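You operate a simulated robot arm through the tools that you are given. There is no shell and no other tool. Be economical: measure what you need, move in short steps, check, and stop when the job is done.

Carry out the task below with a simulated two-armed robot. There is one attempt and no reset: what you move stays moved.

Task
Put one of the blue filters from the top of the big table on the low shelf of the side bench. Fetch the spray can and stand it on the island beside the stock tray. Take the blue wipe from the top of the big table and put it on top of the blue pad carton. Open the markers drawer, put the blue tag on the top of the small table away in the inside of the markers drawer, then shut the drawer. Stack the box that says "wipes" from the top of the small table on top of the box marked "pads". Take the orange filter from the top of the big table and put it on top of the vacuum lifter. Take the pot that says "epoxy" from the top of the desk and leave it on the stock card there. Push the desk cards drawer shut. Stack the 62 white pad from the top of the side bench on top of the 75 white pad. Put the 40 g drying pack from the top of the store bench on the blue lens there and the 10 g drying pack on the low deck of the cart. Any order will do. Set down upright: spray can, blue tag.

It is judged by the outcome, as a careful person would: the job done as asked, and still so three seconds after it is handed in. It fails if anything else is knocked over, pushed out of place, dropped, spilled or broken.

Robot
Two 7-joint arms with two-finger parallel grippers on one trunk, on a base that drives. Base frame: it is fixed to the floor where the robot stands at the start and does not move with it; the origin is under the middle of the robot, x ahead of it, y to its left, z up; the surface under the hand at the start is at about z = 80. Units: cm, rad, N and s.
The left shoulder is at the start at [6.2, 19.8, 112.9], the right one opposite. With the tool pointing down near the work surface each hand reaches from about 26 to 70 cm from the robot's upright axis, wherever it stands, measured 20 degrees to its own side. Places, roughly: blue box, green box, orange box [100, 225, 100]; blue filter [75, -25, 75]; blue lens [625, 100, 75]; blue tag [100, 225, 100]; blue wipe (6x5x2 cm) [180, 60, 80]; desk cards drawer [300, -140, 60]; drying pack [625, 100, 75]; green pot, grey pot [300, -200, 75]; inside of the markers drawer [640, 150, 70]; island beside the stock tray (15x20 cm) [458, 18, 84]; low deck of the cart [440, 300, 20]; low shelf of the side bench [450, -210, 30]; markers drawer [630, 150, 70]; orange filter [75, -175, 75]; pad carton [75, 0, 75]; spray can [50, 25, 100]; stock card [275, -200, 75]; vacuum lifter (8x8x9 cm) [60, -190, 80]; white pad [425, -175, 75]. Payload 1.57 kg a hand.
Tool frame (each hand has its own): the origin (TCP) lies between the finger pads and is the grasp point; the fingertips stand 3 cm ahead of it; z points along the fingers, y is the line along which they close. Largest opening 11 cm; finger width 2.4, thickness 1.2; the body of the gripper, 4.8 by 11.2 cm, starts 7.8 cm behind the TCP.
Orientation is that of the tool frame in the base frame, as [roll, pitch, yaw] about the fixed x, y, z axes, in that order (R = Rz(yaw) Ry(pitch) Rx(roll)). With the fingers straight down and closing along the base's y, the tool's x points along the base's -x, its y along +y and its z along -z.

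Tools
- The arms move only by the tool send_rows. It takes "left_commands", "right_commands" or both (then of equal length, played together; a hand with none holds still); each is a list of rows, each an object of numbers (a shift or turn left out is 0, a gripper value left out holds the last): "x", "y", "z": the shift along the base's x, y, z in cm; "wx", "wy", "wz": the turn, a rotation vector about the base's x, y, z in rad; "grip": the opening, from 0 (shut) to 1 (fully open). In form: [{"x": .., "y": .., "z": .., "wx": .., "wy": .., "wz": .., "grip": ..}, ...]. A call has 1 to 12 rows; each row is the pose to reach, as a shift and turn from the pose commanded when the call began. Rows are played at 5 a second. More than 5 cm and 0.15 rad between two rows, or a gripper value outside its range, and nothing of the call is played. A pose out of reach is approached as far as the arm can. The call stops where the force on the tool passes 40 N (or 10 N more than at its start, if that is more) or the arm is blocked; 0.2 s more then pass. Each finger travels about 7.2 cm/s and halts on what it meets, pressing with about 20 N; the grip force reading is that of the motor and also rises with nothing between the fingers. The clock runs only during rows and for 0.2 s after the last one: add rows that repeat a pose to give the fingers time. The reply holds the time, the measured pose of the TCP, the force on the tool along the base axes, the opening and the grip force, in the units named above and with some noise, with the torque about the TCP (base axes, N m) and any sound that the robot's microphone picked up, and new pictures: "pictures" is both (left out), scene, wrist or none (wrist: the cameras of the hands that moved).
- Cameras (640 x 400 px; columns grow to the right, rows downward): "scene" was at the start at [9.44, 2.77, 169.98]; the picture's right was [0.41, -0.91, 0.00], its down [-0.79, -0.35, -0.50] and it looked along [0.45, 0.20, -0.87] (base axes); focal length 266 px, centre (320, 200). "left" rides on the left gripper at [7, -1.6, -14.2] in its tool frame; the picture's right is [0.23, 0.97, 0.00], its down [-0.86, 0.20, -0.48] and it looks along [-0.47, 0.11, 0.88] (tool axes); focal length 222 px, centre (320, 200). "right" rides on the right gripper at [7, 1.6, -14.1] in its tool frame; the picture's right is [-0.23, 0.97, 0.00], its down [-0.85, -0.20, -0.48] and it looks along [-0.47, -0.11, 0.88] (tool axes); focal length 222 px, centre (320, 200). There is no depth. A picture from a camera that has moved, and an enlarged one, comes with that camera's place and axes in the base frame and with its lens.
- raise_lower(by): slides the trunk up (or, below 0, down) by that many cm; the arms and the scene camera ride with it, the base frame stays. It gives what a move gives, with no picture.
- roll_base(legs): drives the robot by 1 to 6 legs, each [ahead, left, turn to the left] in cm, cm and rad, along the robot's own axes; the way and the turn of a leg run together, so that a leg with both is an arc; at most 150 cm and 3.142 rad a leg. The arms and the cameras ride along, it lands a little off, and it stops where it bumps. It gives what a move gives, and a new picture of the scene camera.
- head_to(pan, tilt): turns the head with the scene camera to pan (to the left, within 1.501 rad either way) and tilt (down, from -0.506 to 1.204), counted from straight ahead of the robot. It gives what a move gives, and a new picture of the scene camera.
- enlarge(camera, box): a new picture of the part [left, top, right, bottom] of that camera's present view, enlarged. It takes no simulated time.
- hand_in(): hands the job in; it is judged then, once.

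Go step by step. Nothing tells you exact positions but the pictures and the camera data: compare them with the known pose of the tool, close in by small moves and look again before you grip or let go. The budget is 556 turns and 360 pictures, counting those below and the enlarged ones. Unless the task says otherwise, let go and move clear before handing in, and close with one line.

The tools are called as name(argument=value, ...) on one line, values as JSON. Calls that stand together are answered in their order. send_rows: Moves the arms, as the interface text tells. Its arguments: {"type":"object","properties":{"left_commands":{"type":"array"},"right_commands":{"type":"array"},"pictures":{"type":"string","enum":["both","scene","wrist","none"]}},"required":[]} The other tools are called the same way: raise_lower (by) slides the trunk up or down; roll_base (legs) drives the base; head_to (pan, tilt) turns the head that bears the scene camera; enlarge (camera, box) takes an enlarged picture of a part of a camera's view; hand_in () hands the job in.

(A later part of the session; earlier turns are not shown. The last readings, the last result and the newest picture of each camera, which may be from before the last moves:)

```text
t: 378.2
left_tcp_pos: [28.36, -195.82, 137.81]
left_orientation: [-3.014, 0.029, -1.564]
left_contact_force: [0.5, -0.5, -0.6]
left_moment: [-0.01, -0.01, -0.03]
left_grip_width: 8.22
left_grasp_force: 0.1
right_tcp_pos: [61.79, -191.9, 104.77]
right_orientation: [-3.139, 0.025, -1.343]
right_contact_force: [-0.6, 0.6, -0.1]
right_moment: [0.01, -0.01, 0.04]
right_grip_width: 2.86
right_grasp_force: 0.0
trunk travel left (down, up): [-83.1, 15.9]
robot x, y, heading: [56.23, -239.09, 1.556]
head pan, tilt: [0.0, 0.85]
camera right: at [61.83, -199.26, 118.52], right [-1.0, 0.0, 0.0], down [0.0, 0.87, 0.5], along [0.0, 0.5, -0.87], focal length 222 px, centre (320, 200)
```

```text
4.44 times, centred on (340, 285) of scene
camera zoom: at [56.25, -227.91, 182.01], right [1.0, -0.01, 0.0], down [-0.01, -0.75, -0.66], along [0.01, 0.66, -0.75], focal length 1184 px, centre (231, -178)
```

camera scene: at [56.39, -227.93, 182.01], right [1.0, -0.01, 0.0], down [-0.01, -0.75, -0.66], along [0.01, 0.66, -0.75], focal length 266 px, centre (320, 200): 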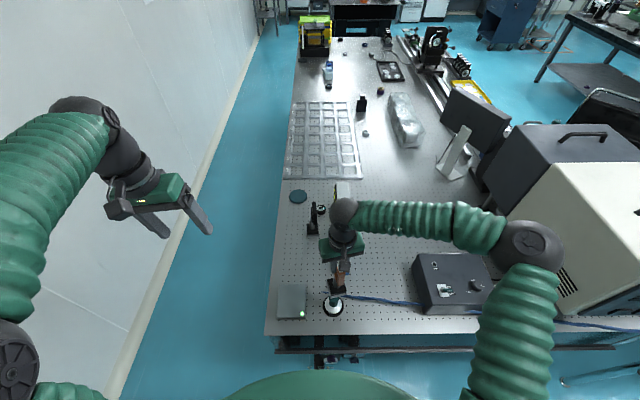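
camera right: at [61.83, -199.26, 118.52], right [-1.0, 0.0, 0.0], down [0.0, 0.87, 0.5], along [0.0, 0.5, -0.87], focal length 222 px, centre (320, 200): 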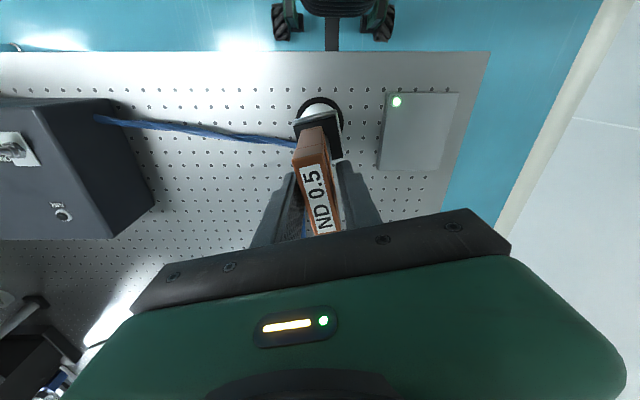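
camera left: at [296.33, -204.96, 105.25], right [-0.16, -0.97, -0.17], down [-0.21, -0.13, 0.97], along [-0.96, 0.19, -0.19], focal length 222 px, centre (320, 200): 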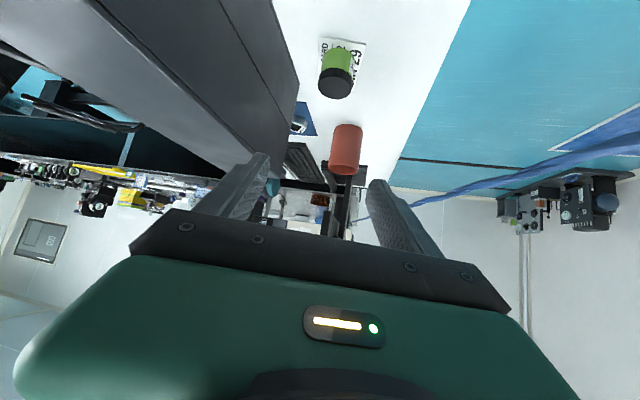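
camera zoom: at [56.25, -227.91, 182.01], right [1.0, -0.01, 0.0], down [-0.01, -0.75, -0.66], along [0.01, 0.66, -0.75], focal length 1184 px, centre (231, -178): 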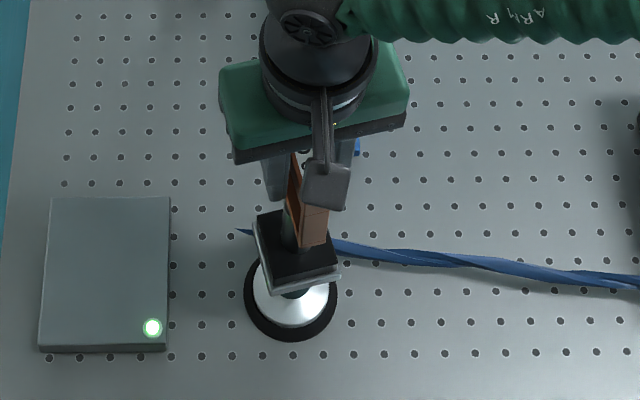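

It stands free between the open fingers. I open a little more and rise straight up.

send_rows(right_commands=[{"x": -0.3, "grip": 0.32}, {"x": -0.3, "grip": 0.4}, {"x": -0.3, "z": 1.5}, {"x": -0.3, "z": 4}, {"x": -0.3, "z": 8}, {"x": -0.3, "z": 12}, {"x": -0.3, "z": 16}, {"x": -0.3, "z": 20}], pictures="scene")

enlarge(camera="scene", box=[290, 220, 410, 330])

```text
t: 380.1
left_tcp_pos: [28.33, -196.04, 137.95]
left_orientation: [-3.013, 0.028, -1.562]
left_contact_force: [0.5, -0.5, -0.9]
left_moment: [0.0, -0.01, 0.0]
left_grip_width: 8.25
left_grasp_force: 0.0
right_tcp_pos: [61.28, -191.72, 124.83]
right_orientation: [-3.138, 0.025, -1.342]
right_contact_force: [0.3, -0.5, 0.7]
right_moment: [-0.02, -0.01, -0.02]
right_grip_width: 4.39
right_grasp_force: 0.1
trunk travel left (down, up): [-83.1, 15.9]
robot x, y, heading: [56.43, -239.55, 1.563]
head pan, tilt: [0.0, 0.85]
camera scene: at [56.23, -228.06, 182.02], right [1.0, -0.01, 0.0], down [-0.01, -0.75, -0.66], along [0.01, 0.66, -0.75], focal length 266 px, centre (320, 200)
```

scene: 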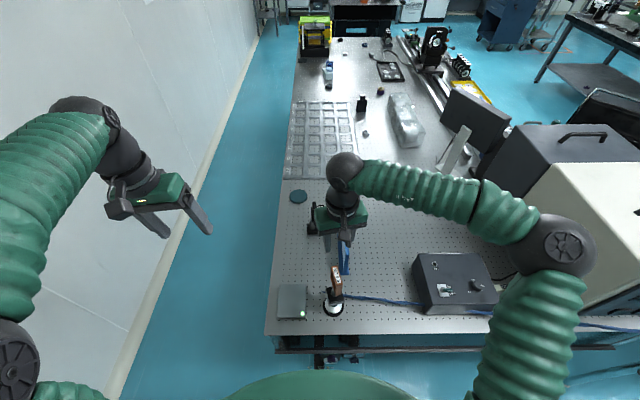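

```text
3.64 times, centred on (350, 275) of scene
camera zoom: at [56.23, -228.06, 182.02], right [1.0, -0.01, 0.0], down [-0.01, -0.75, -0.66], along [0.01, 0.66, -0.75], focal length 968 px, centre (211, -73)
```

zoom: 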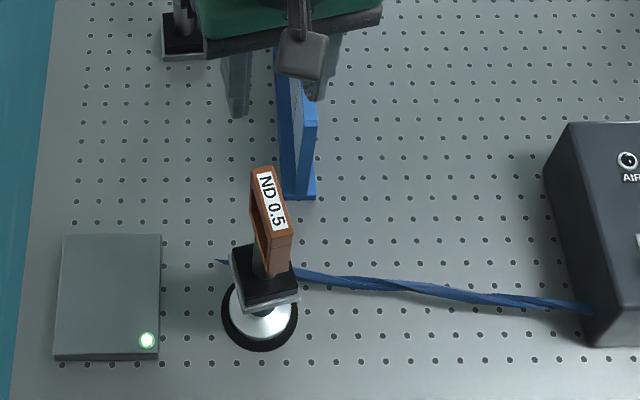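

The orange filter stands on the lifter. While here I zoom on the other ring-like things for the blue filter question.

enlarge(camera="scene", box=[310, 60, 400, 116])

enlarge(camera="scene", box=[310, 25, 400, 81])

```text
7.11 times, centred on (355, 88) of scene
camera zoom: at [56.23, -228.06, 182.02], right [1.0, -0.01, 0.0], down [-0.01, -0.75, -0.66], along [0.01, 0.66, -0.75], focal length 1894 px, centre (71, 996)
```

zoom: 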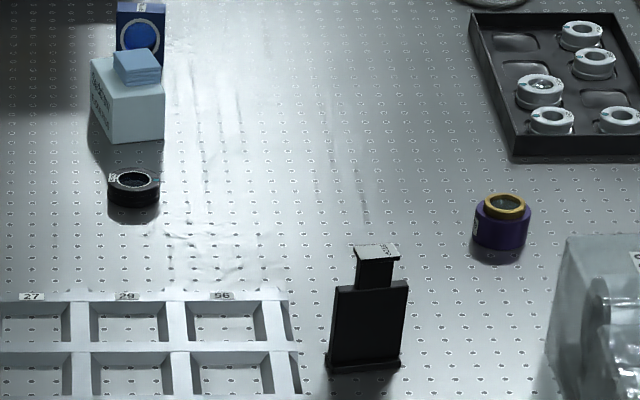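

```text
7.11 times, centred on (355, 53) of scene
camera zoom: at [56.23, -228.06, 182.02], right [1.0, -0.01, 0.0], down [-0.01, -0.75, -0.66], along [0.01, 0.66, -0.75], focal length 1894 px, centre (71, 1245)
```

zoom: 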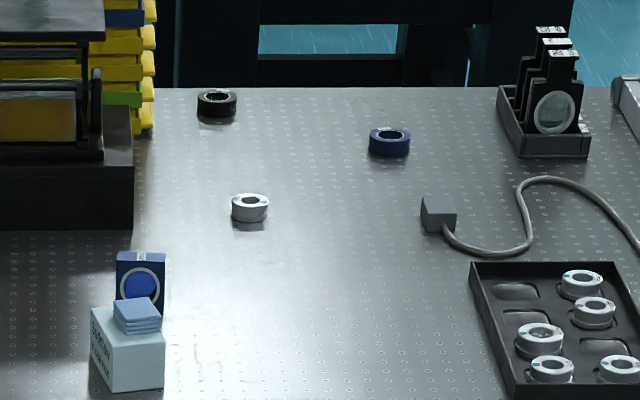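

Now to the small table. I back out and drive along the front aisle to the table's left end.

send_rows(right_commands=[{"z": 3, "x": 3}, {"z": 6, "x": 6, "y": -2}, {"z": 8, "x": 9, "y": -4, "wz": -0.1}, {"z": 8, "x": 12, "y": -6, "wz": -0.2}, {"z": 8, "x": 15, "y": -6, "wz": -0.2}], left_commands=[{"x": 3}, {"x": 6}, {"x": 8}, {"x": 10}, {"x": 10}], pictures="none")

roll_base(legs=[[-18, 0, 0.008], [0, 55, 0], [135, 0, 0], [135, 0, 0]])

```text
t: 381.2
left_tcp_pos: [38.65, -195.86, 137.98]
left_orientation: [-3.016, 0.029, -1.562]
left_contact_force: [-1.0, 0.3, 0.0]
left_moment: [0.0, -0.01, 0.01]
left_grip_width: 8.25
left_grasp_force: 0.1
right_tcp_pos: [76.64, -197.71, 132.79]
right_orientation: [-3.139, 0.023, -1.544]
right_contact_force: [-0.1, -0.1, 0.0]
right_moment: [0.01, 0.01, 0.01]
right_grip_width: 4.39
right_grasp_force: 0.1
trunk travel left (down, up): [-83.1, 15.9]
robot x, y, heading: [55.99, -239.1, 1.557]
head pan, tilt: [0.0, 0.85]
```

```text
t: 398.3
left_tcp_pos: [-19.54, 55.92, 137.99]
left_orientation: [-3.014, 0.029, -1.541]
left_contact_force: [0.0, 0.6, -0.5]
left_moment: [-0.01, 0.01, 0.02]
left_grip_width: 8.23
left_grasp_force: 0.1
right_tcp_pos: [18.41, 54.84, 132.91]
right_orientation: [-3.14, 0.026, -1.524]
right_contact_force: [0.0, -0.6, 0.6]
right_moment: [0.02, 0.01, -0.01]
right_grip_width: 4.4
right_grasp_force: 0.0
trunk travel left (down, up): [-83.1, 15.9]
robot x, y, heading: [-0.84, 13.27, 1.582]
head pan, tilt: [0.0, 0.85]
camera scene: at [-0.98, 24.05, 182.03], right [1.0, 0.01, 0.0], down [0.01, -0.75, -0.66], along [-0.01, 0.66, -0.75], focal length 266 px, centre (320, 200)
```

scene: 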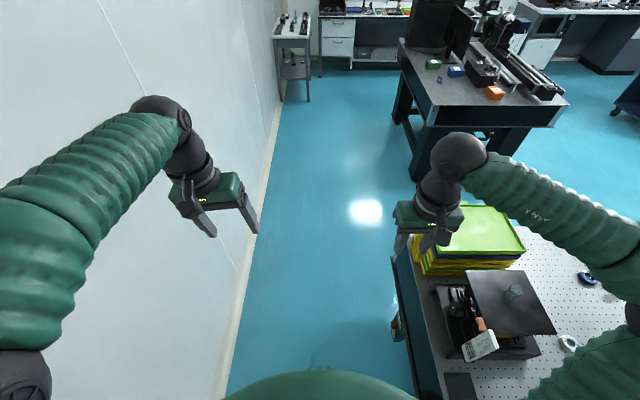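

roll_base(legs=[[125, 0, -0.011], [110, 0, 0], [0, 0, -1.571]])

head_to(pan=0.0, tilt=0.75)

enlarge(camera="scene", box=[200, 100, 520, 300])

```text
t: 413.4
left_tcp_pos: [50.24, 262.34, 137.95]
left_orientation: [-3.013, 0.029, 3.13]
left_contact_force: [0.0, 0.4, -0.2]
left_moment: [0.02, -0.03, 0.0]
left_grip_width: 8.24
left_grasp_force: 0.1
right_tcp_pos: [47.62, 224.29, 132.83]
right_orientation: [-3.137, 0.024, -3.136]
right_contact_force: [0.9, -0.5, -0.3]
right_moment: [0.01, 0.0, -0.01]
right_grip_width: 4.41
right_grasp_force: 0.0
trunk travel left (down, up): [-83.1, 15.9]
robot x, y, heading: [6.52, 245.48, -0.031]
head pan, tilt: [0.0, 0.85]
camera scene: at [18.0, 244.98, 182.02], right [-0.03, -1.0, 0.0], down [-0.75, 0.02, -0.66], along [0.66, -0.02, -0.75], focal length 266 px, centre (320, 200)
```

scene: 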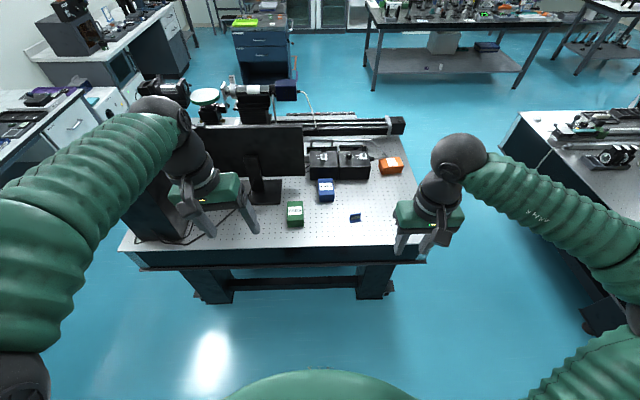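

```text
t: 414.1
left_tcp_pos: [50.31, 262.18, 137.92]
left_orientation: [-3.015, 0.031, 3.129]
left_contact_force: [-0.2, 0.0, -0.5]
left_moment: [0.0, -0.02, -0.02]
left_grip_width: 8.27
left_grasp_force: 0.1
right_tcp_pos: [47.56, 224.28, 132.8]
right_orientation: [-3.139, 0.027, -3.134]
right_contact_force: [-0.3, -0.2, 0.2]
right_moment: [0.01, 0.01, 0.02]
right_grip_width: 4.42
right_grasp_force: 0.0
trunk travel left (down, up): [-83.1, 15.9]
robot x, y, heading: [6.84, 245.13, -0.036]
head pan, tilt: [0.0, 0.75]
camera scene: at [18.48, 244.9, 182.82], right [-0.03, -1.0, 0.0], down [-0.68, 0.02, -0.73], along [0.73, -0.02, -0.68], focal length 266 px, centre (320, 200)
```

scene: 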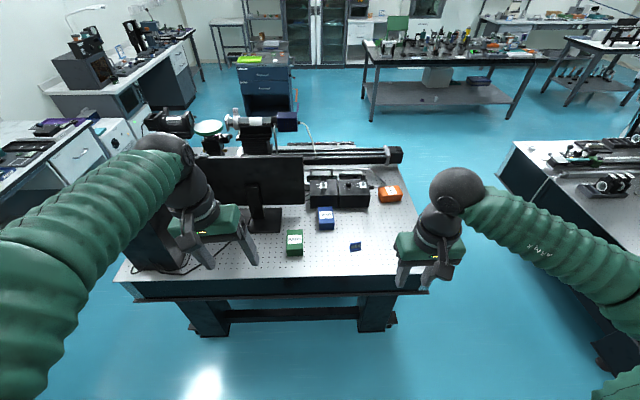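

```text
2.00 times, centred on (360, 200) of scene
camera zoom: at [18.48, 244.9, 182.82], right [-0.03, -1.0, 0.0], down [-0.68, 0.02, -0.73], along [0.73, -0.02, -0.68], focal length 533 px, centre (240, 200)
```

zoom: 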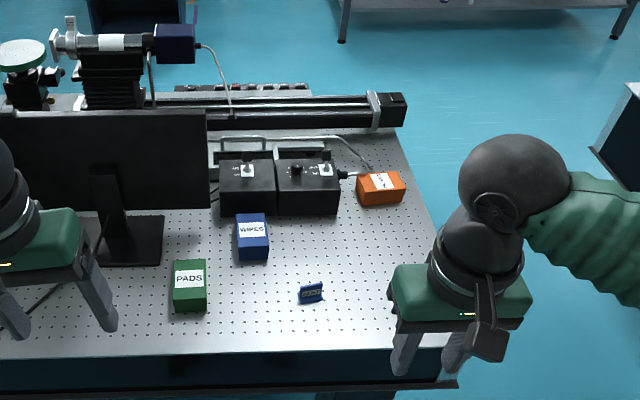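

Readable now: blue box WIPES at about [111,239], green box PADS at [96,254], and the blue tag at [95,226]. I move in closer.

roll_base(legs=[[0, 8, 0.035], [35, 0, 0]])

head_to(pan=0.0, tilt=0.95)

enlarge(camera="scene", box=[240, 100, 440, 240])

```text
t: 417.1
left_tcp_pos: [84.78, 268.84, 138.36]
left_orientation: [-3.03, 0.036, -3.123]
left_contact_force: [-0.5, -1.5, -0.4]
left_moment: [0.17, -0.01, -0.01]
left_grip_width: 8.28
left_grasp_force: 0.0
right_tcp_pos: [83.44, 231.11, 132.53]
right_orientation: [3.126, 0.028, -3.106]
right_contact_force: [0.5, -1.5, 0.6]
right_moment: [0.15, 0.08, 0.01]
right_grip_width: 4.41
right_grasp_force: 0.1
trunk travel left (down, up): [-83.1, 15.9]
robot x, y, heading: [42.53, 253.37, 0.001]
head pan, tilt: [0.0, 0.75]
camera scene: at [53.42, 249.66, 182.82], right [0.0, -1.0, -0.02], down [-0.68, 0.01, -0.73], along [0.73, 0.01, -0.68], focal length 266 px, centre (320, 200)
```

scene: 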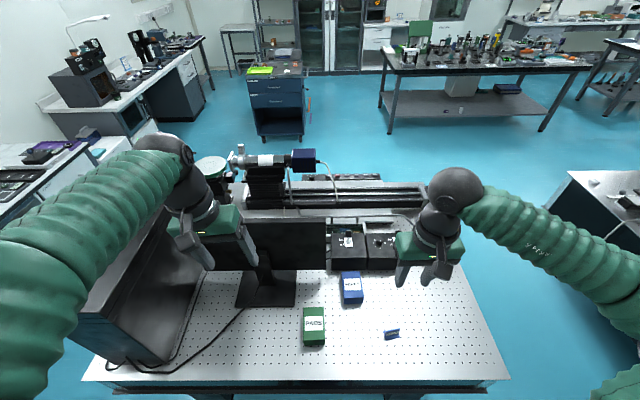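

```text
t: 417.8
left_tcp_pos: [84.76, 270.26, 138.18]
left_orientation: [-3.019, 0.032, -3.125]
left_contact_force: [-0.2, -1.3, 1.2]
left_moment: [0.01, 0.02, -0.01]
left_grip_width: 8.25
left_grasp_force: 0.0
right_tcp_pos: [83.48, 232.4, 132.77]
right_orientation: [3.137, 0.027, -3.108]
right_contact_force: [-1.0, -0.2, -0.3]
right_moment: [0.01, 0.01, 0.01]
right_grip_width: 4.41
right_grasp_force: 0.1
trunk travel left (down, up): [-83.1, 15.9]
robot x, y, heading: [42.18, 252.98, 0.003]
head pan, tilt: [0.0, 0.949]
camera scene: at [52.65, 252.02, 181.29], right [0.0, -1.0, -0.01], down [-0.81, 0.0, -0.58], along [0.58, 0.01, -0.81], focal length 266 px, centre (320, 200)
```

scene: 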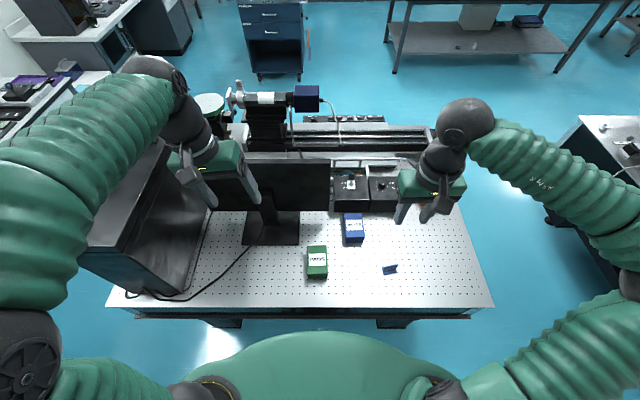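

```text
2.86 times, centred on (340, 170) of scene
camera zoom: at [52.65, 252.02, 181.29], right [0.0, -1.0, -0.01], down [-0.81, 0.0, -0.58], along [0.58, 0.01, -0.81], focal length 761 px, centre (263, 286)
```

zoom: 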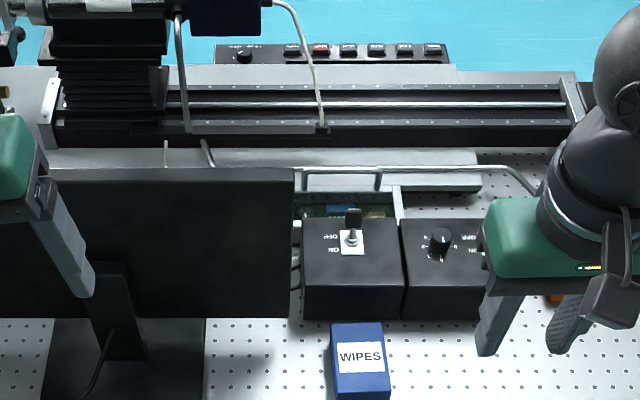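

raise_lower(by=-8)

roll_base(legs=[[3.5, 0, 0]])

send_rows(right_commands=[{"x": 4, "y": 1, "grip": 0.7}, {"x": 8, "y": 2, "grip": 1}, {"x": 12, "y": 3}, {"x": 16, "y": 4, "z": -1}, {"x": 20, "y": 5, "z": -3}, {"x": 21, "y": 6, "z": -7}, {"x": 21, "y": 6, "z": -11}, {"x": 21, "y": 6, "z": -15}, {"x": 21, "y": 6, "z": -15}], pictures="both")

```text
t: 419.0
left_tcp_pos: [84.91, 271.18, 130.06]
left_orientation: [-3.013, 0.033, -3.12]
left_contact_force: [0.1, 0.3, -0.6]
left_moment: [0.01, 0.0, 0.0]
left_grip_width: 8.24
left_grasp_force: 0.0
right_tcp_pos: [83.57, 233.11, 124.85]
right_orientation: [-3.141, 0.027, -3.103]
right_contact_force: [-0.1, 0.0, 0.1]
right_moment: [0.01, -0.01, -0.04]
right_grip_width: 4.41
right_grasp_force: 0.0
trunk travel left (down, up): [-75.1, 23.9]
robot x, y, heading: [42.49, 253.13, 0.005]
head pan, tilt: [0.0, 0.949]
```

```text
t: 419.8
left_tcp_pos: [87.35, 271.22, 130.54]
left_orientation: [-3.014, 0.041, -3.122]
left_contact_force: [-1.0, -0.5, 0.1]
left_moment: [0.01, -0.09, 0.0]
left_grip_width: 8.26
left_grasp_force: 0.2
right_tcp_pos: [86.09, 233.19, 125.33]
right_orientation: [-3.14, 0.036, -3.104]
right_contact_force: [0.7, -0.2, -0.3]
right_moment: [0.05, -0.04, -0.04]
right_grip_width: 4.39
right_grasp_force: 0.1
trunk travel left (down, up): [-75.1, 23.9]
robot x, y, heading: [45.95, 253.06, 0.002]
head pan, tilt: [0.0, 0.949]
camera scene: at [55.0, 252.42, 173.36], right [0.0, -1.0, 0.0], down [-0.81, 0.0, -0.59], along [0.59, 0.0, -0.81], focal length 266 px, centre (320, 200)
```

scene: 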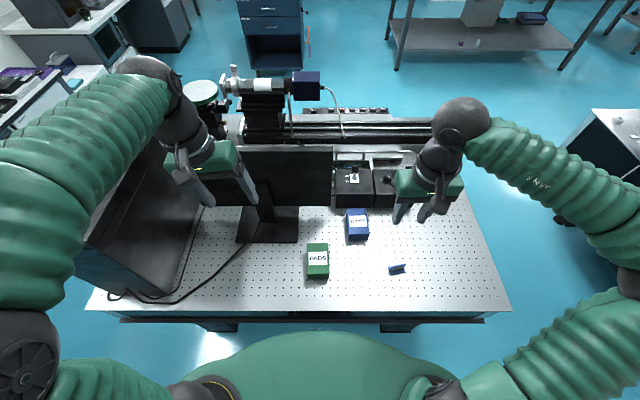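

```text
t: 421.8
left_tcp_pos: [88.35, 271.79, 130.12]
left_orientation: [-3.01, 0.034, -3.124]
left_contact_force: [-0.7, 0.6, -0.4]
left_moment: [-0.03, 0.04, -0.01]
left_grip_width: 8.25
left_grasp_force: 0.1
right_tcp_pos: [108.24, 240.0, 109.99]
right_orientation: [-3.135, 0.028, -3.103]
right_contact_force: [-0.1, 0.2, -0.3]
right_moment: [0.03, -0.02, -0.03]
right_grip_width: 11.01
right_grasp_force: 0.1
trunk travel left (down, up): [-75.1, 23.9]
robot x, y, heading: [45.66, 252.78, 0.001]
head pan, tilt: [0.0, 0.949]
camera scene: at [56.48, 253.22, 173.27], right [0.0, -1.0, 0.0], down [-0.81, 0.0, -0.58], along [0.58, 0.0, -0.81], focal length 266 px, centre (320, 200)
camera right: at [100.82, 241.28, 123.81], right [0.19, 0.98, 0.0], down [0.85, -0.16, 0.5], along [0.49, -0.1, -0.86], focal length 222 px, centre (320, 200)
```

scene: 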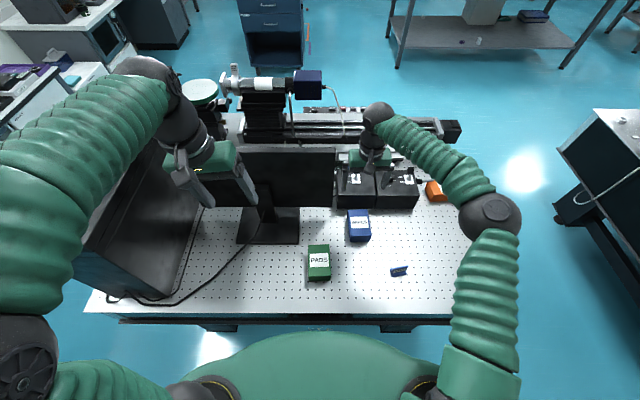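
right: 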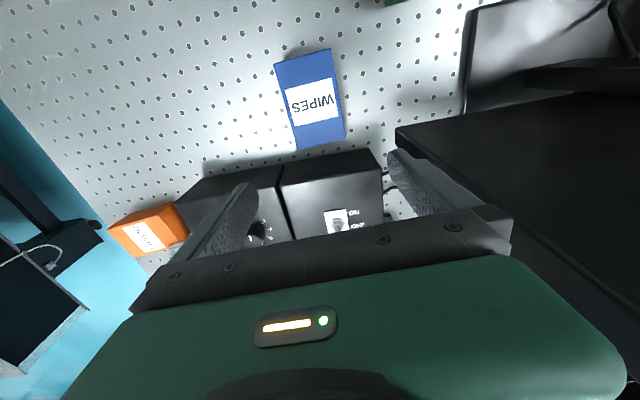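

send_rows(right_commands=[{"x": -4}, {"x": -5, "z": -4}, {"x": -5, "z": -8}, {"x": -5, "z": -8}], pictures="both")

```text
t: 422.8
left_tcp_pos: [88.3, 271.75, 130.05]
left_orientation: [-3.008, 0.036, -3.122]
left_contact_force: [0.0, 0.3, -0.5]
left_moment: [-0.01, 0.03, 0.03]
left_grip_width: 8.25
left_grasp_force: 0.1
right_tcp_pos: [103.2, 239.81, 101.92]
right_orientation: [-3.137, 0.028, -3.104]
right_contact_force: [0.3, 0.0, 0.4]
right_moment: [0.0, -0.01, 0.02]
right_grip_width: 10.99
right_grasp_force: 0.1
trunk travel left (down, up): [-75.1, 23.9]
robot x, y, heading: [45.31, 253.24, 0.0]
head pan, tilt: [0.0, 0.949]
camera scene: at [56.46, 253.16, 173.27], right [0.0, -1.0, 0.0], down [-0.81, 0.0, -0.58], along [0.58, 0.0, -0.81], focal length 266 px, centre (320, 200)
camera right: at [95.84, 241.14, 115.7], right [0.19, 0.98, 0.0], down [0.85, -0.16, 0.5], along [0.49, -0.1, -0.86], focal length 222 px, centre (320, 200)
```

scene: 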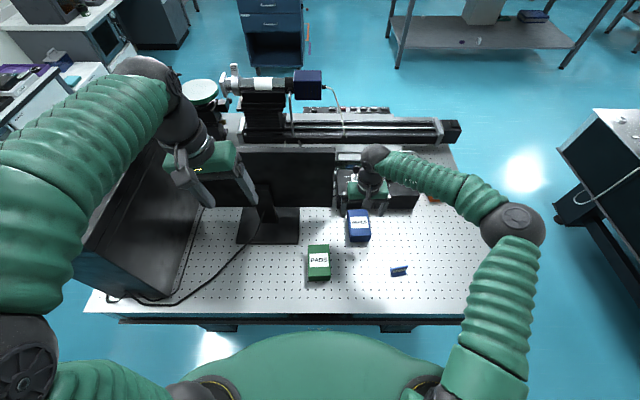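
right: 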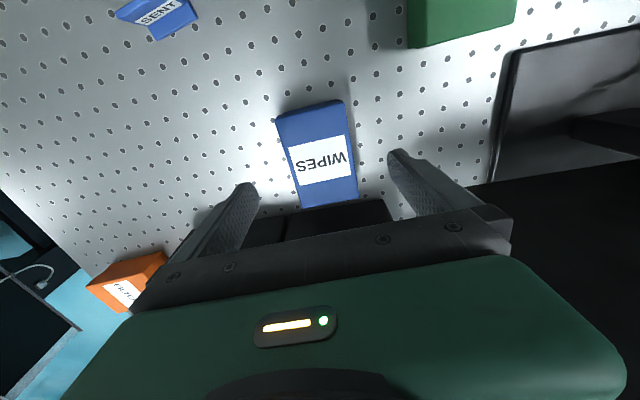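

send_rows(right_commands=[{"x": 0.2, "y": -0.3, "z": -4}, {"x": 0.2, "y": -0.3, "z": -7}, {"x": 0.2, "y": -0.3, "z": -9.5}, {"x": 0.2, "y": -0.3, "z": -9.5}], pictures="wrist")

```text
t: 423.8
left_tcp_pos: [88.39, 271.81, 130.0]
left_orientation: [-3.011, 0.032, -3.122]
left_contact_force: [-0.9, -0.2, -0.5]
left_moment: [0.04, 0.0, 0.02]
left_grip_width: 8.23
left_grasp_force: 0.0
right_tcp_pos: [103.22, 239.33, 92.32]
right_orientation: [-3.135, 0.026, -3.101]
right_contact_force: [-0.8, 0.1, 1.1]
right_moment: [0.0, 0.03, 0.02]
right_grip_width: 10.97
right_grasp_force: 0.1
trunk travel left (down, up): [-75.1, 23.9]
robot x, y, heading: [45.73, 253.24, -0.002]
head pan, tilt: [0.0, 0.949]
camera right: at [95.93, 240.81, 106.14], right [0.19, 0.98, 0.0], down [0.85, -0.16, 0.5], along [0.49, -0.09, -0.86], focal length 222 px, centre (320, 200)
```

right: 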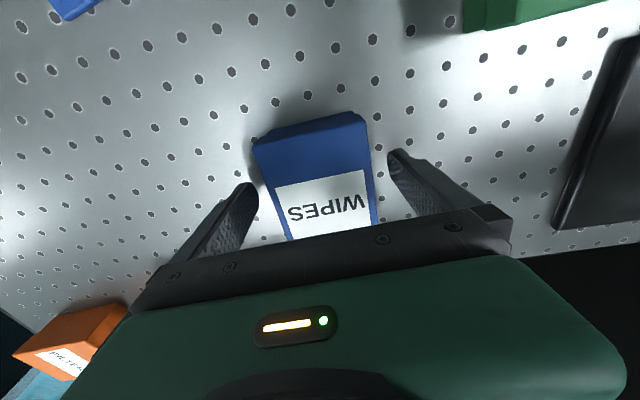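

send_rows(right_commands=[{"z": -0.8, "grip": 0.8}, {"z": -0.8, "grip": 0.65}, {"z": -0.8, "grip": 0.55}, {"z": -0.8, "grip": 0.5}, {"z": -0.8, "grip": 0.5}, {"z": -0.8, "grip": 0.5}], pictures="none")

send_rows(right_commands=[{"z": 4}, {"z": 8}, {"z": 12}, {"z": 12}], pictures="both")

```text
t: 425.2
left_tcp_pos: [88.31, 271.69, 130.06]
left_orientation: [-3.011, 0.034, -3.122]
left_contact_force: [-0.4, -0.2, -0.1]
left_moment: [0.01, 0.0, 0.0]
left_grip_width: 8.26
left_grasp_force: 0.0
right_tcp_pos: [103.23, 239.26, 91.55]
right_orientation: [-3.136, 0.029, -3.102]
right_contact_force: [-0.1, 0.9, -0.2]
right_moment: [0.01, 0.01, 0.02]
right_grip_width: 6.76
right_grasp_force: 20.6
trunk travel left (down, up): [-75.1, 23.9]
robot x, y, heading: [45.52, 253.31, 0.0]
head pan, tilt: [0.0, 0.949]
```

```text
t: 426.2
left_tcp_pos: [88.37, 271.76, 129.96]
left_orientation: [-3.01, 0.033, -3.124]
left_contact_force: [-0.2, -0.5, 1.2]
left_moment: [0.01, 0.04, 0.01]
left_grip_width: 8.23
left_grasp_force: 0.2
right_tcp_pos: [103.33, 239.4, 103.63]
right_orientation: [-3.137, 0.027, -3.102]
right_contact_force: [1.1, 1.0, -1.0]
right_moment: [-0.01, 0.01, -0.01]
right_grip_width: 6.78
right_grasp_force: 20.2
trunk travel left (down, up): [-75.1, 23.9]
robot x, y, heading: [45.95, 253.11, 0.003]
head pan, tilt: [0.0, 0.949]
camera scene: at [56.57, 253.04, 173.26], right [0.0, -1.0, 0.0], down [-0.81, 0.0, -0.58], along [0.58, 0.0, -0.81], focal length 266 px, centre (320, 200)
camera right: at [95.93, 240.82, 117.35], right [0.19, 0.98, 0.0], down [0.85, -0.16, 0.5], along [0.49, -0.09, -0.86], focal length 222 px, centre (320, 200)
```

scene: 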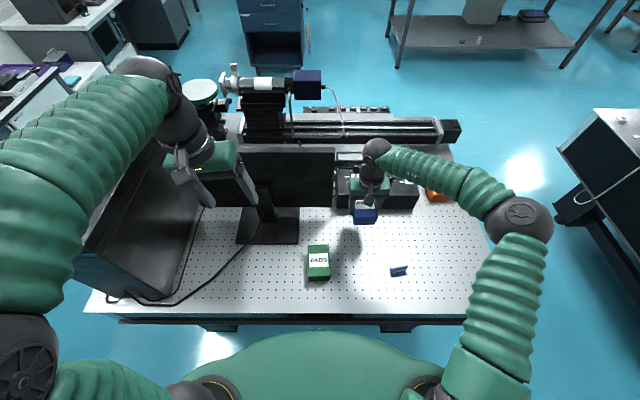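
right: 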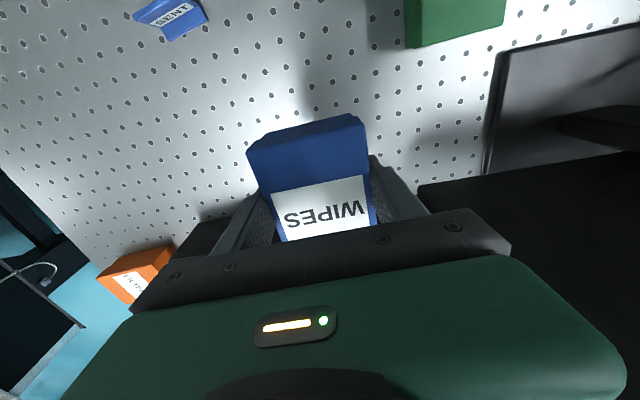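

send_rows(right_commands=[{"z": 2}, {"z": 3, "x": -3, "y": 3}, {"z": 3, "x": -6, "y": 6}, {"z": 3, "x": -9, "y": 9}, {"z": 3, "x": -10.5, "y": 12}, {"z": 3, "x": -10.5, "y": 14.3}, {"z": 3, "x": -10.5, "y": 14.3}], left_commands=[{"x": -3, "z": 2}, {"x": -6, "z": 4, "y": 2}, {"x": -9, "z": 6, "y": 4}, {"x": -12, "z": 8, "y": 6}, {"x": -14, "z": 8, "y": 6}, {"x": -14, "z": 8, "y": 6}, {"x": -14, "z": 8, "y": 6}], pictures="both")

enlarge(camera="scene", box=[270, 190, 390, 300])

```text
t: 427.8
left_tcp_pos: [75.73, 278.03, 137.8]
left_orientation: [-3.007, 0.029, -3.122]
left_contact_force: [0.4, 0.0, 0.4]
left_moment: [-0.01, -0.04, 0.01]
left_grip_width: 8.27
left_grasp_force: 0.0
left hand out of reach, approached as far as the arm can: row 5, 6, 7
right_tcp_pos: [92.43, 254.11, 106.74]
right_orientation: [-3.135, 0.029, -3.103]
right_contact_force: [-0.2, 0.2, 0.0]
right_moment: [0.01, 0.03, -0.03]
right_grip_width: 6.75
right_grasp_force: 20.2
trunk travel left (down, up): [-75.1, 23.9]
robot x, y, heading: [45.95, 253.13, 0.007]
head pan, tilt: [0.0, 0.949]
camera scene: at [56.4, 253.22, 173.27], right [0.0, -1.0, 0.0], down [-0.81, 0.0, -0.58], along [0.58, 0.0, -0.81], focal length 266 px, centre (320, 200)
camera right: at [85.14, 255.57, 120.48], right [0.19, 0.98, 0.0], down [0.85, -0.16, 0.5], along [0.49, -0.1, -0.86], focal length 222 px, centre (320, 200)
camera left: at [68.26, 278.36, 151.82], right [-0.24, 0.96, -0.14], down [0.84, 0.28, 0.47], along [0.49, 0.0, -0.87], focal length 222 px, centre (320, 200)
```

scene: 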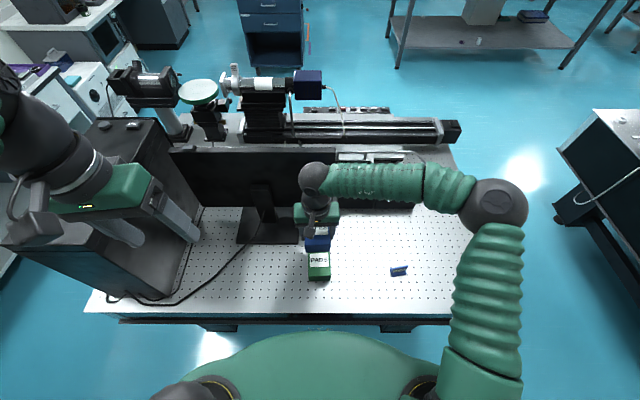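
right: 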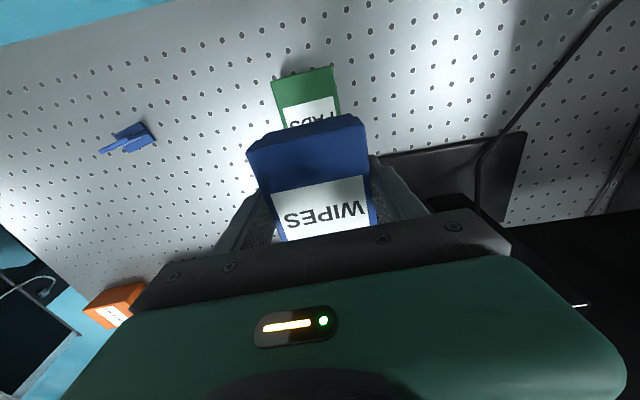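
left: 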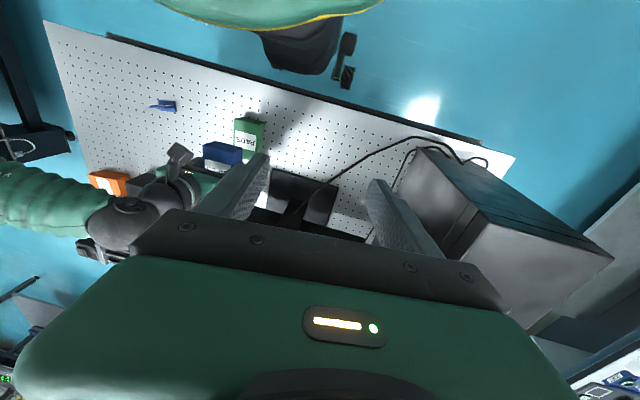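

```text
3.64 times, centred on (330, 245) of scene
camera zoom: at [56.4, 253.22, 173.27], right [0.0, -1.0, 0.0], down [-0.81, 0.0, -0.58], along [0.58, 0.0, -0.81], focal length 968 px, centre (284, 36)
```

zoom: 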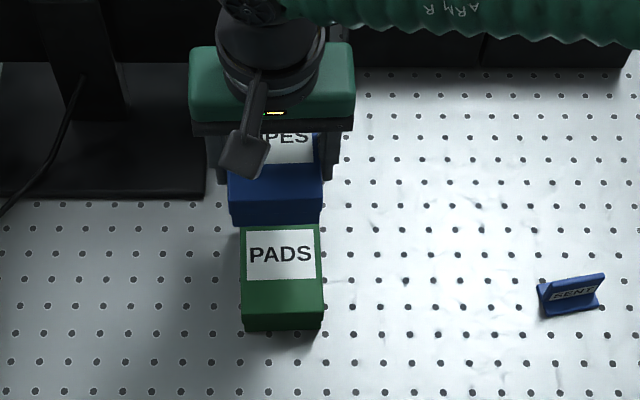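

enlarge(camera="right", box=[230, 50, 400, 250])

```text
2.00 times, centred on (315, 150) of right
camera zoom: at [85.14, 255.57, 120.48], right [0.19, 0.98, 0.0], down [0.85, -0.16, 0.5], along [0.49, -0.1, -0.86], focal length 444 px, centre (330, 300)
```

zoom: 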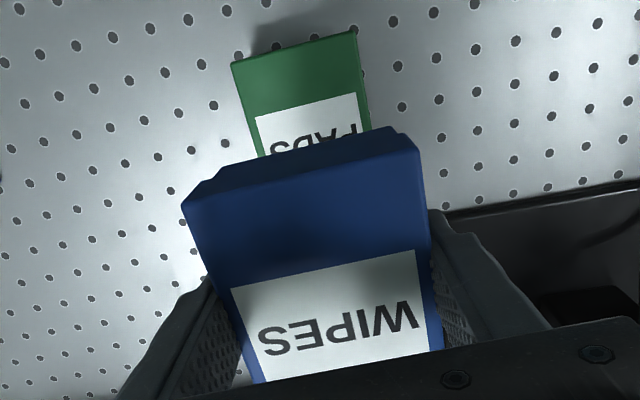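

send_rows(right_commands=[{"x": -1.5, "y": -0.3}, {"x": -3, "y": -0.6}, {"x": -3, "y": -0.6, "z": -3}, {"x": -3, "y": -0.6, "z": -6}, {"x": -3, "y": -0.6, "z": -6}], pictures="wrist")

enlarge(camera="scene", box=[270, 200, 370, 290])

```text
t: 429.0
left_tcp_pos: [75.66, 277.94, 137.77]
left_orientation: [-3.007, 0.032, -3.123]
left_contact_force: [-0.2, -0.2, 0.1]
left_moment: [0.03, -0.04, -0.02]
left_grip_width: 8.26
left_grasp_force: 0.1
right_tcp_pos: [89.57, 253.09, 100.74]
right_orientation: [-3.137, 0.028, -3.103]
right_contact_force: [-0.2, -0.4, -1.4]
right_moment: [0.0, 0.0, -0.01]
right_grip_width: 6.73
right_grasp_force: 20.4
trunk travel left (down, up): [-75.1, 23.9]
robot x, y, heading: [46.12, 253.61, 0.003]
head pan, tilt: [0.0, 0.949]
camera right: at [82.33, 254.54, 114.54], right [0.19, 0.98, 0.0], down [0.85, -0.16, 0.5], along [0.49, -0.09, -0.86], focal length 222 px, centre (320, 200)
```

right: 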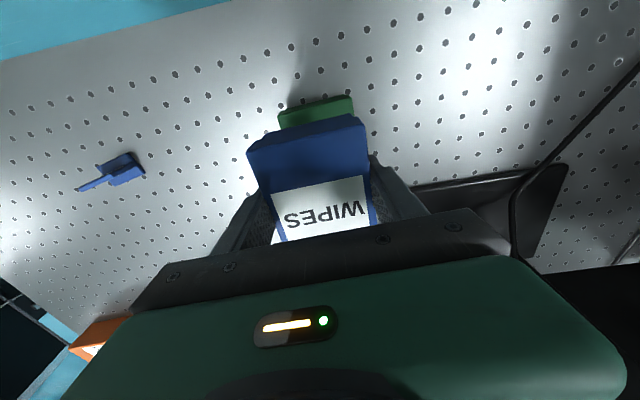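

```text
4.44 times, centred on (320, 245) of scene
camera zoom: at [56.33, 253.17, 173.28], right [0.0, -1.0, 0.0], down [-0.81, 0.0, -0.58], along [0.58, 0.0, -0.81], focal length 1184 px, centre (320, 0)
```

zoom: 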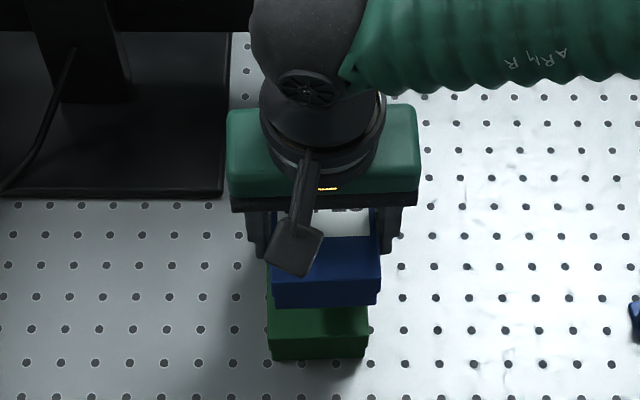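

send_rows(right_commands=[{"x": -0.4, "y": 0.5, "z": -1.5}, {"x": -0.4, "y": 0.5, "z": -3}, {"x": -0.4, "y": 0.5, "z": -4}, {"x": -0.4, "y": 0.5, "z": -4.8}, {"x": -0.4, "y": 0.5, "z": -5.5}, {"x": -0.4, "y": 0.5, "z": -6.2}], pictures="none")

enlarge(camera="scene", box=[270, 200, 370, 290])

```text
t: 430.2
left_tcp_pos: [75.42, 277.69, 137.93]
left_orientation: [-3.009, 0.031, -3.122]
left_contact_force: [-0.2, 0.0, -0.6]
left_moment: [0.0, 0.04, -0.01]
left_grip_width: 8.25
left_grasp_force: 0.1
right_tcp_pos: [89.16, 253.58, 95.9]
right_orientation: [-3.135, 0.034, -3.102]
right_contact_force: [-7.7, -5.0, 25.5]
right_moment: [-0.44, 0.57, -0.06]
right_grip_width: 6.8
right_grasp_force: 20.1
trunk travel left (down, up): [-75.1, 23.9]
robot x, y, heading: [45.51, 253.43, 0.001]
head pan, tilt: [0.0, 0.949]
stopped in row 5 (right hand): the force on the tool passed its limit at 49 N (the readings are from after the stop); the commanded pose is now the measured one
```

```text
4.44 times, centred on (320, 245) of scene
camera zoom: at [55.92, 252.98, 173.34], right [0.0, -1.0, 0.0], down [-0.81, 0.0, -0.58], along [0.58, 0.0, -0.81], focal length 1184 px, centre (320, 0)
```

zoom: 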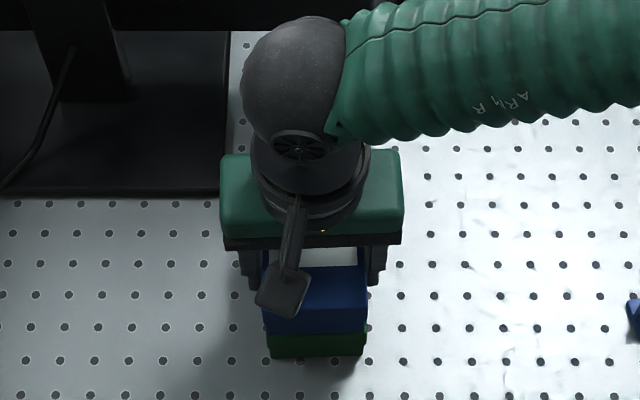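

send_rows(right_commands=[{"z": 0.3}, {"z": 0.3, "grip": 0.7}, {"z": 0.3, "grip": 0.85}, {"z": 0.3, "grip": 0.9}, {"z": 3}, {"z": 7}, {"z": 11}, {"z": 15}, {"z": 18, "y": -4}, {"z": 18, "y": -8}, {"z": 18, "y": -12}], pictures="scene")

enlarge(camera="scene", box=[270, 200, 430, 300])

```text
t: 432.6
left_tcp_pos: [75.89, 277.61, 137.8]
left_orientation: [-3.009, 0.03, -3.123]
left_contact_force: [0.4, -0.6, -0.2]
left_moment: [0.02, -0.01, -0.02]
left_grip_width: 8.23
left_grasp_force: 0.1
right_tcp_pos: [89.35, 241.55, 113.76]
right_orientation: [-3.138, 0.034, -3.102]
right_contact_force: [-0.3, -1.0, 0.1]
right_moment: [0.03, -0.01, 0.02]
right_grip_width: 9.89
right_grasp_force: 0.1
trunk travel left (down, up): [-75.1, 23.9]
robot x, y, heading: [45.55, 253.36, -0.003]
head pan, tilt: [0.0, 0.949]
camera scene: at [56.35, 252.63, 173.28], right [0.0, -1.0, 0.0], down [-0.81, 0.0, -0.58], along [0.58, 0.0, -0.81], focal length 266 px, centre (320, 200)
```

scene: 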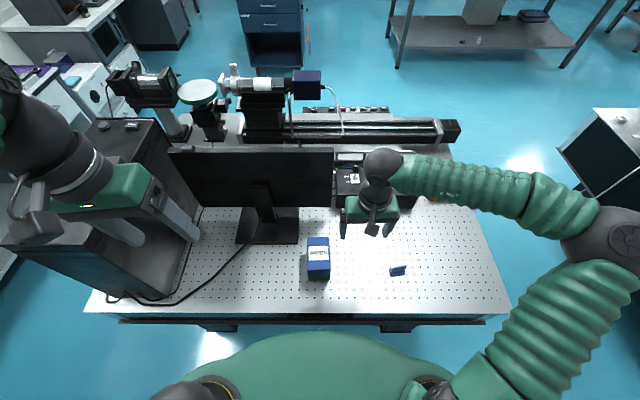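

```text
4.00 times, centred on (350, 250) of scene
camera zoom: at [56.35, 252.63, 173.28], right [0.0, -1.0, 0.0], down [-0.81, 0.0, -0.58], along [0.58, 0.0, -0.81], focal length 1065 px, centre (200, 0)
```

zoom: 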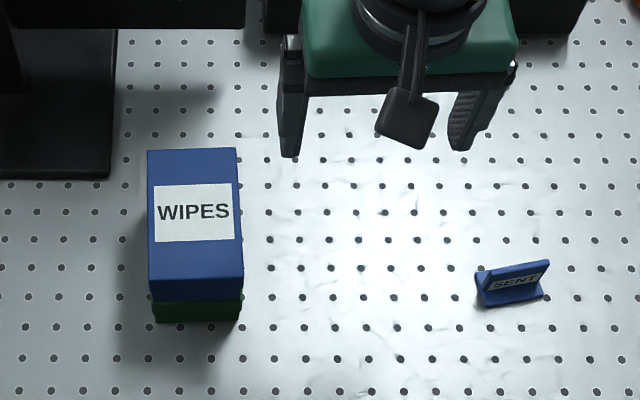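

WIPES sits squarely on PADS. Next the blue tag, a small upright sign at about [87.5,227.5].

send_rows(right_commands=[{"x": -1, "y": -4, "z": -1, "wz": 0.1}, {"x": -2, "y": -8, "z": -2, "wz": 0.2}, {"x": -2, "y": -12, "z": -4, "wz": 0.22}, {"x": -2, "y": -14, "z": -8, "wz": 0.22}, {"x": -2, "y": -14, "z": -8, "wz": 0.22}], pictures="wrist")

```text
t: 433.8
left_tcp_pos: [75.87, 278.1, 137.73]
left_orientation: [-3.006, 0.029, -3.12]
left_contact_force: [-0.1, 0.5, -0.9]
left_moment: [0.0, 0.03, -0.03]
left_grip_width: 8.25
left_grasp_force: 0.0
right_tcp_pos: [87.46, 227.67, 105.92]
right_orientation: [-3.137, 0.031, -2.882]
right_contact_force: [-0.8, 0.2, -0.7]
right_moment: [0.01, -0.02, 0.0]
right_grip_width: 9.9
right_grasp_force: 0.0
trunk travel left (down, up): [-75.1, 23.9]
robot x, y, heading: [45.64, 253.13, 0.005]
head pan, tilt: [0.0, 0.949]
camera right: at [79.98, 227.51, 119.63], right [-0.03, 1.0, 0.0], down [0.86, 0.03, 0.51], along [0.51, 0.02, -0.86], focal length 222 px, centre (320, 200)
```

right: 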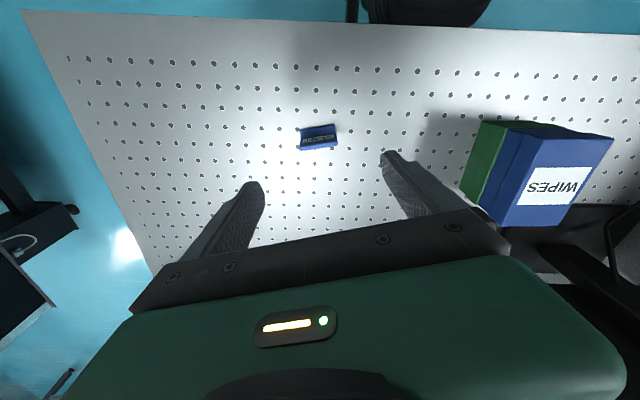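

send_rows(right_commands=[{"x": 0.3, "z": -4, "grip": 0.78}, {"x": 0.3, "z": -8}, {"x": 0.3, "z": -11}, {"x": 0.3, "z": -12.5}, {"x": 0.3, "z": -12.5}], pictures="wrist")

```text
t: 435.0
left_tcp_pos: [75.9, 277.84, 137.88]
left_orientation: [-3.009, 0.029, -3.122]
left_contact_force: [0.7, -0.1, -0.1]
left_moment: [0.01, 0.0, 0.0]
left_grip_width: 8.27
left_grasp_force: 0.0
right_tcp_pos: [87.95, 227.38, 93.16]
right_orientation: [-3.138, 0.032, -2.884]
right_contact_force: [-0.1, -0.2, -0.2]
right_moment: [-0.02, -0.03, -0.01]
right_grip_width: 8.57
right_grasp_force: 0.1
trunk travel left (down, up): [-75.1, 23.9]
robot x, y, heading: [45.71, 253.22, 0.004]
head pan, tilt: [0.0, 0.949]
camera right: at [80.34, 227.19, 106.95], right [-0.03, 1.0, 0.0], down [0.86, 0.02, 0.51], along [0.51, 0.02, -0.86], focal length 222 px, centre (320, 200)
```

right: 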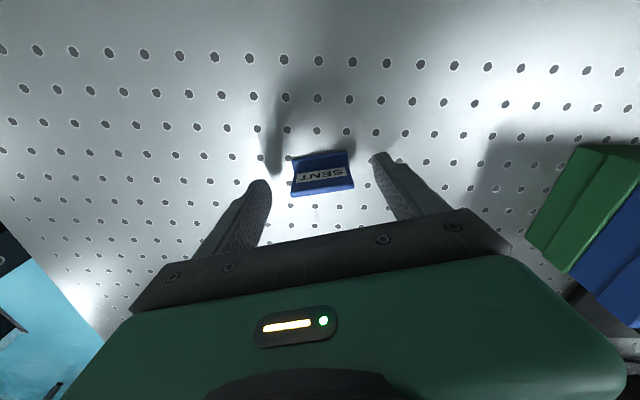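

send_rows(right_commands=[{"z": -1, "y": 0.2}, {"z": -1.6, "y": 0.2}, {"z": -2.2, "y": 0.2}, {"z": -2.2, "y": 0.2}], pictures="wrist")

```text
t: 436.0
left_tcp_pos: [75.85, 277.76, 137.78]
left_orientation: [-3.008, 0.03, -3.123]
left_contact_force: [-0.2, 0.2, 0.4]
left_moment: [0.01, 0.0, 0.01]
left_grip_width: 8.25
left_grasp_force: 0.1
right_tcp_pos: [87.66, 227.72, 91.1]
right_orientation: [-3.138, 0.033, -2.882]
right_contact_force: [-0.2, -0.2, 0.0]
right_moment: [-0.02, 0.0, 0.0]
right_grip_width: 8.58
right_grasp_force: 0.2
trunk travel left (down, up): [-75.1, 23.9]
robot x, y, heading: [45.99, 253.01, -0.001]
head pan, tilt: [0.0, 0.949]
camera right: at [80.17, 227.51, 104.83], right [-0.03, 1.0, 0.0], down [0.86, 0.02, 0.51], along [0.51, 0.02, -0.86], focal length 222 px, centre (320, 200)
```

right: 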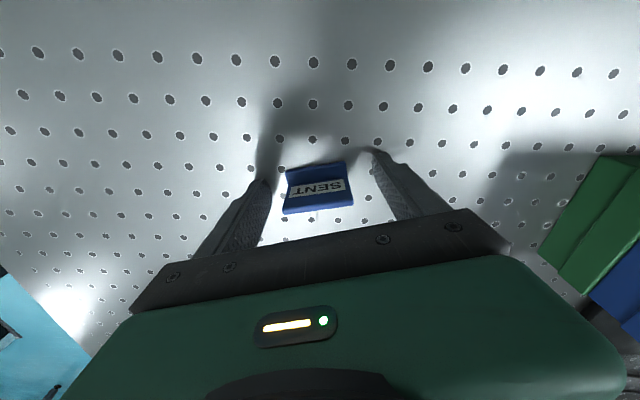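

send_rows(right_commands=[{"z": -0.5}, {"z": -0.5, "grip": 0.6}, {"z": -0.5, "grip": 0.5}, {"z": -0.5, "grip": 0.42}, {"z": -0.5, "grip": 0.4}, {"z": -0.5, "grip": 0.4}], pictures="wrist")

```text
t: 436.7
left_tcp_pos: [75.21, 278.47, 137.71]
left_orientation: [-3.004, 0.034, -3.121]
left_contact_force: [-0.6, 0.3, 0.2]
left_moment: [0.03, -0.02, -0.01]
left_grip_width: 8.22
left_grasp_force: 0.0
right_tcp_pos: [87.47, 228.75, 91.04]
right_orientation: [-3.14, 0.038, -2.881]
right_contact_force: [-8.8, 8.7, 23.3]
right_moment: [1.09, 0.77, -0.03]
right_grip_width: 6.54
right_grasp_force: 5.8
trunk travel left (down, up): [-75.1, 23.9]
robot x, y, heading: [45.88, 253.28, 0.003]
head pan, tilt: [0.0, 0.949]
stopped in row 3 (right hand): the force on the tool passed its limit at 42 N (the readings are from after the stop); the commanded pose is now the measured one
camera right: at [79.83, 228.41, 104.77], right [-0.03, 1.0, 0.01], down [0.86, 0.02, 0.51], along [0.51, 0.02, -0.86], focal length 222 px, centre (320, 200)
```

right: 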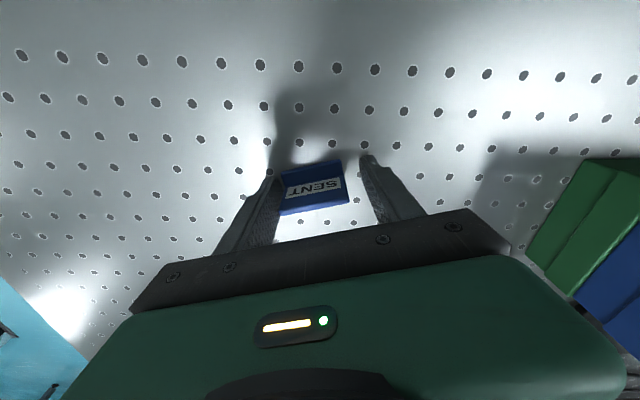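

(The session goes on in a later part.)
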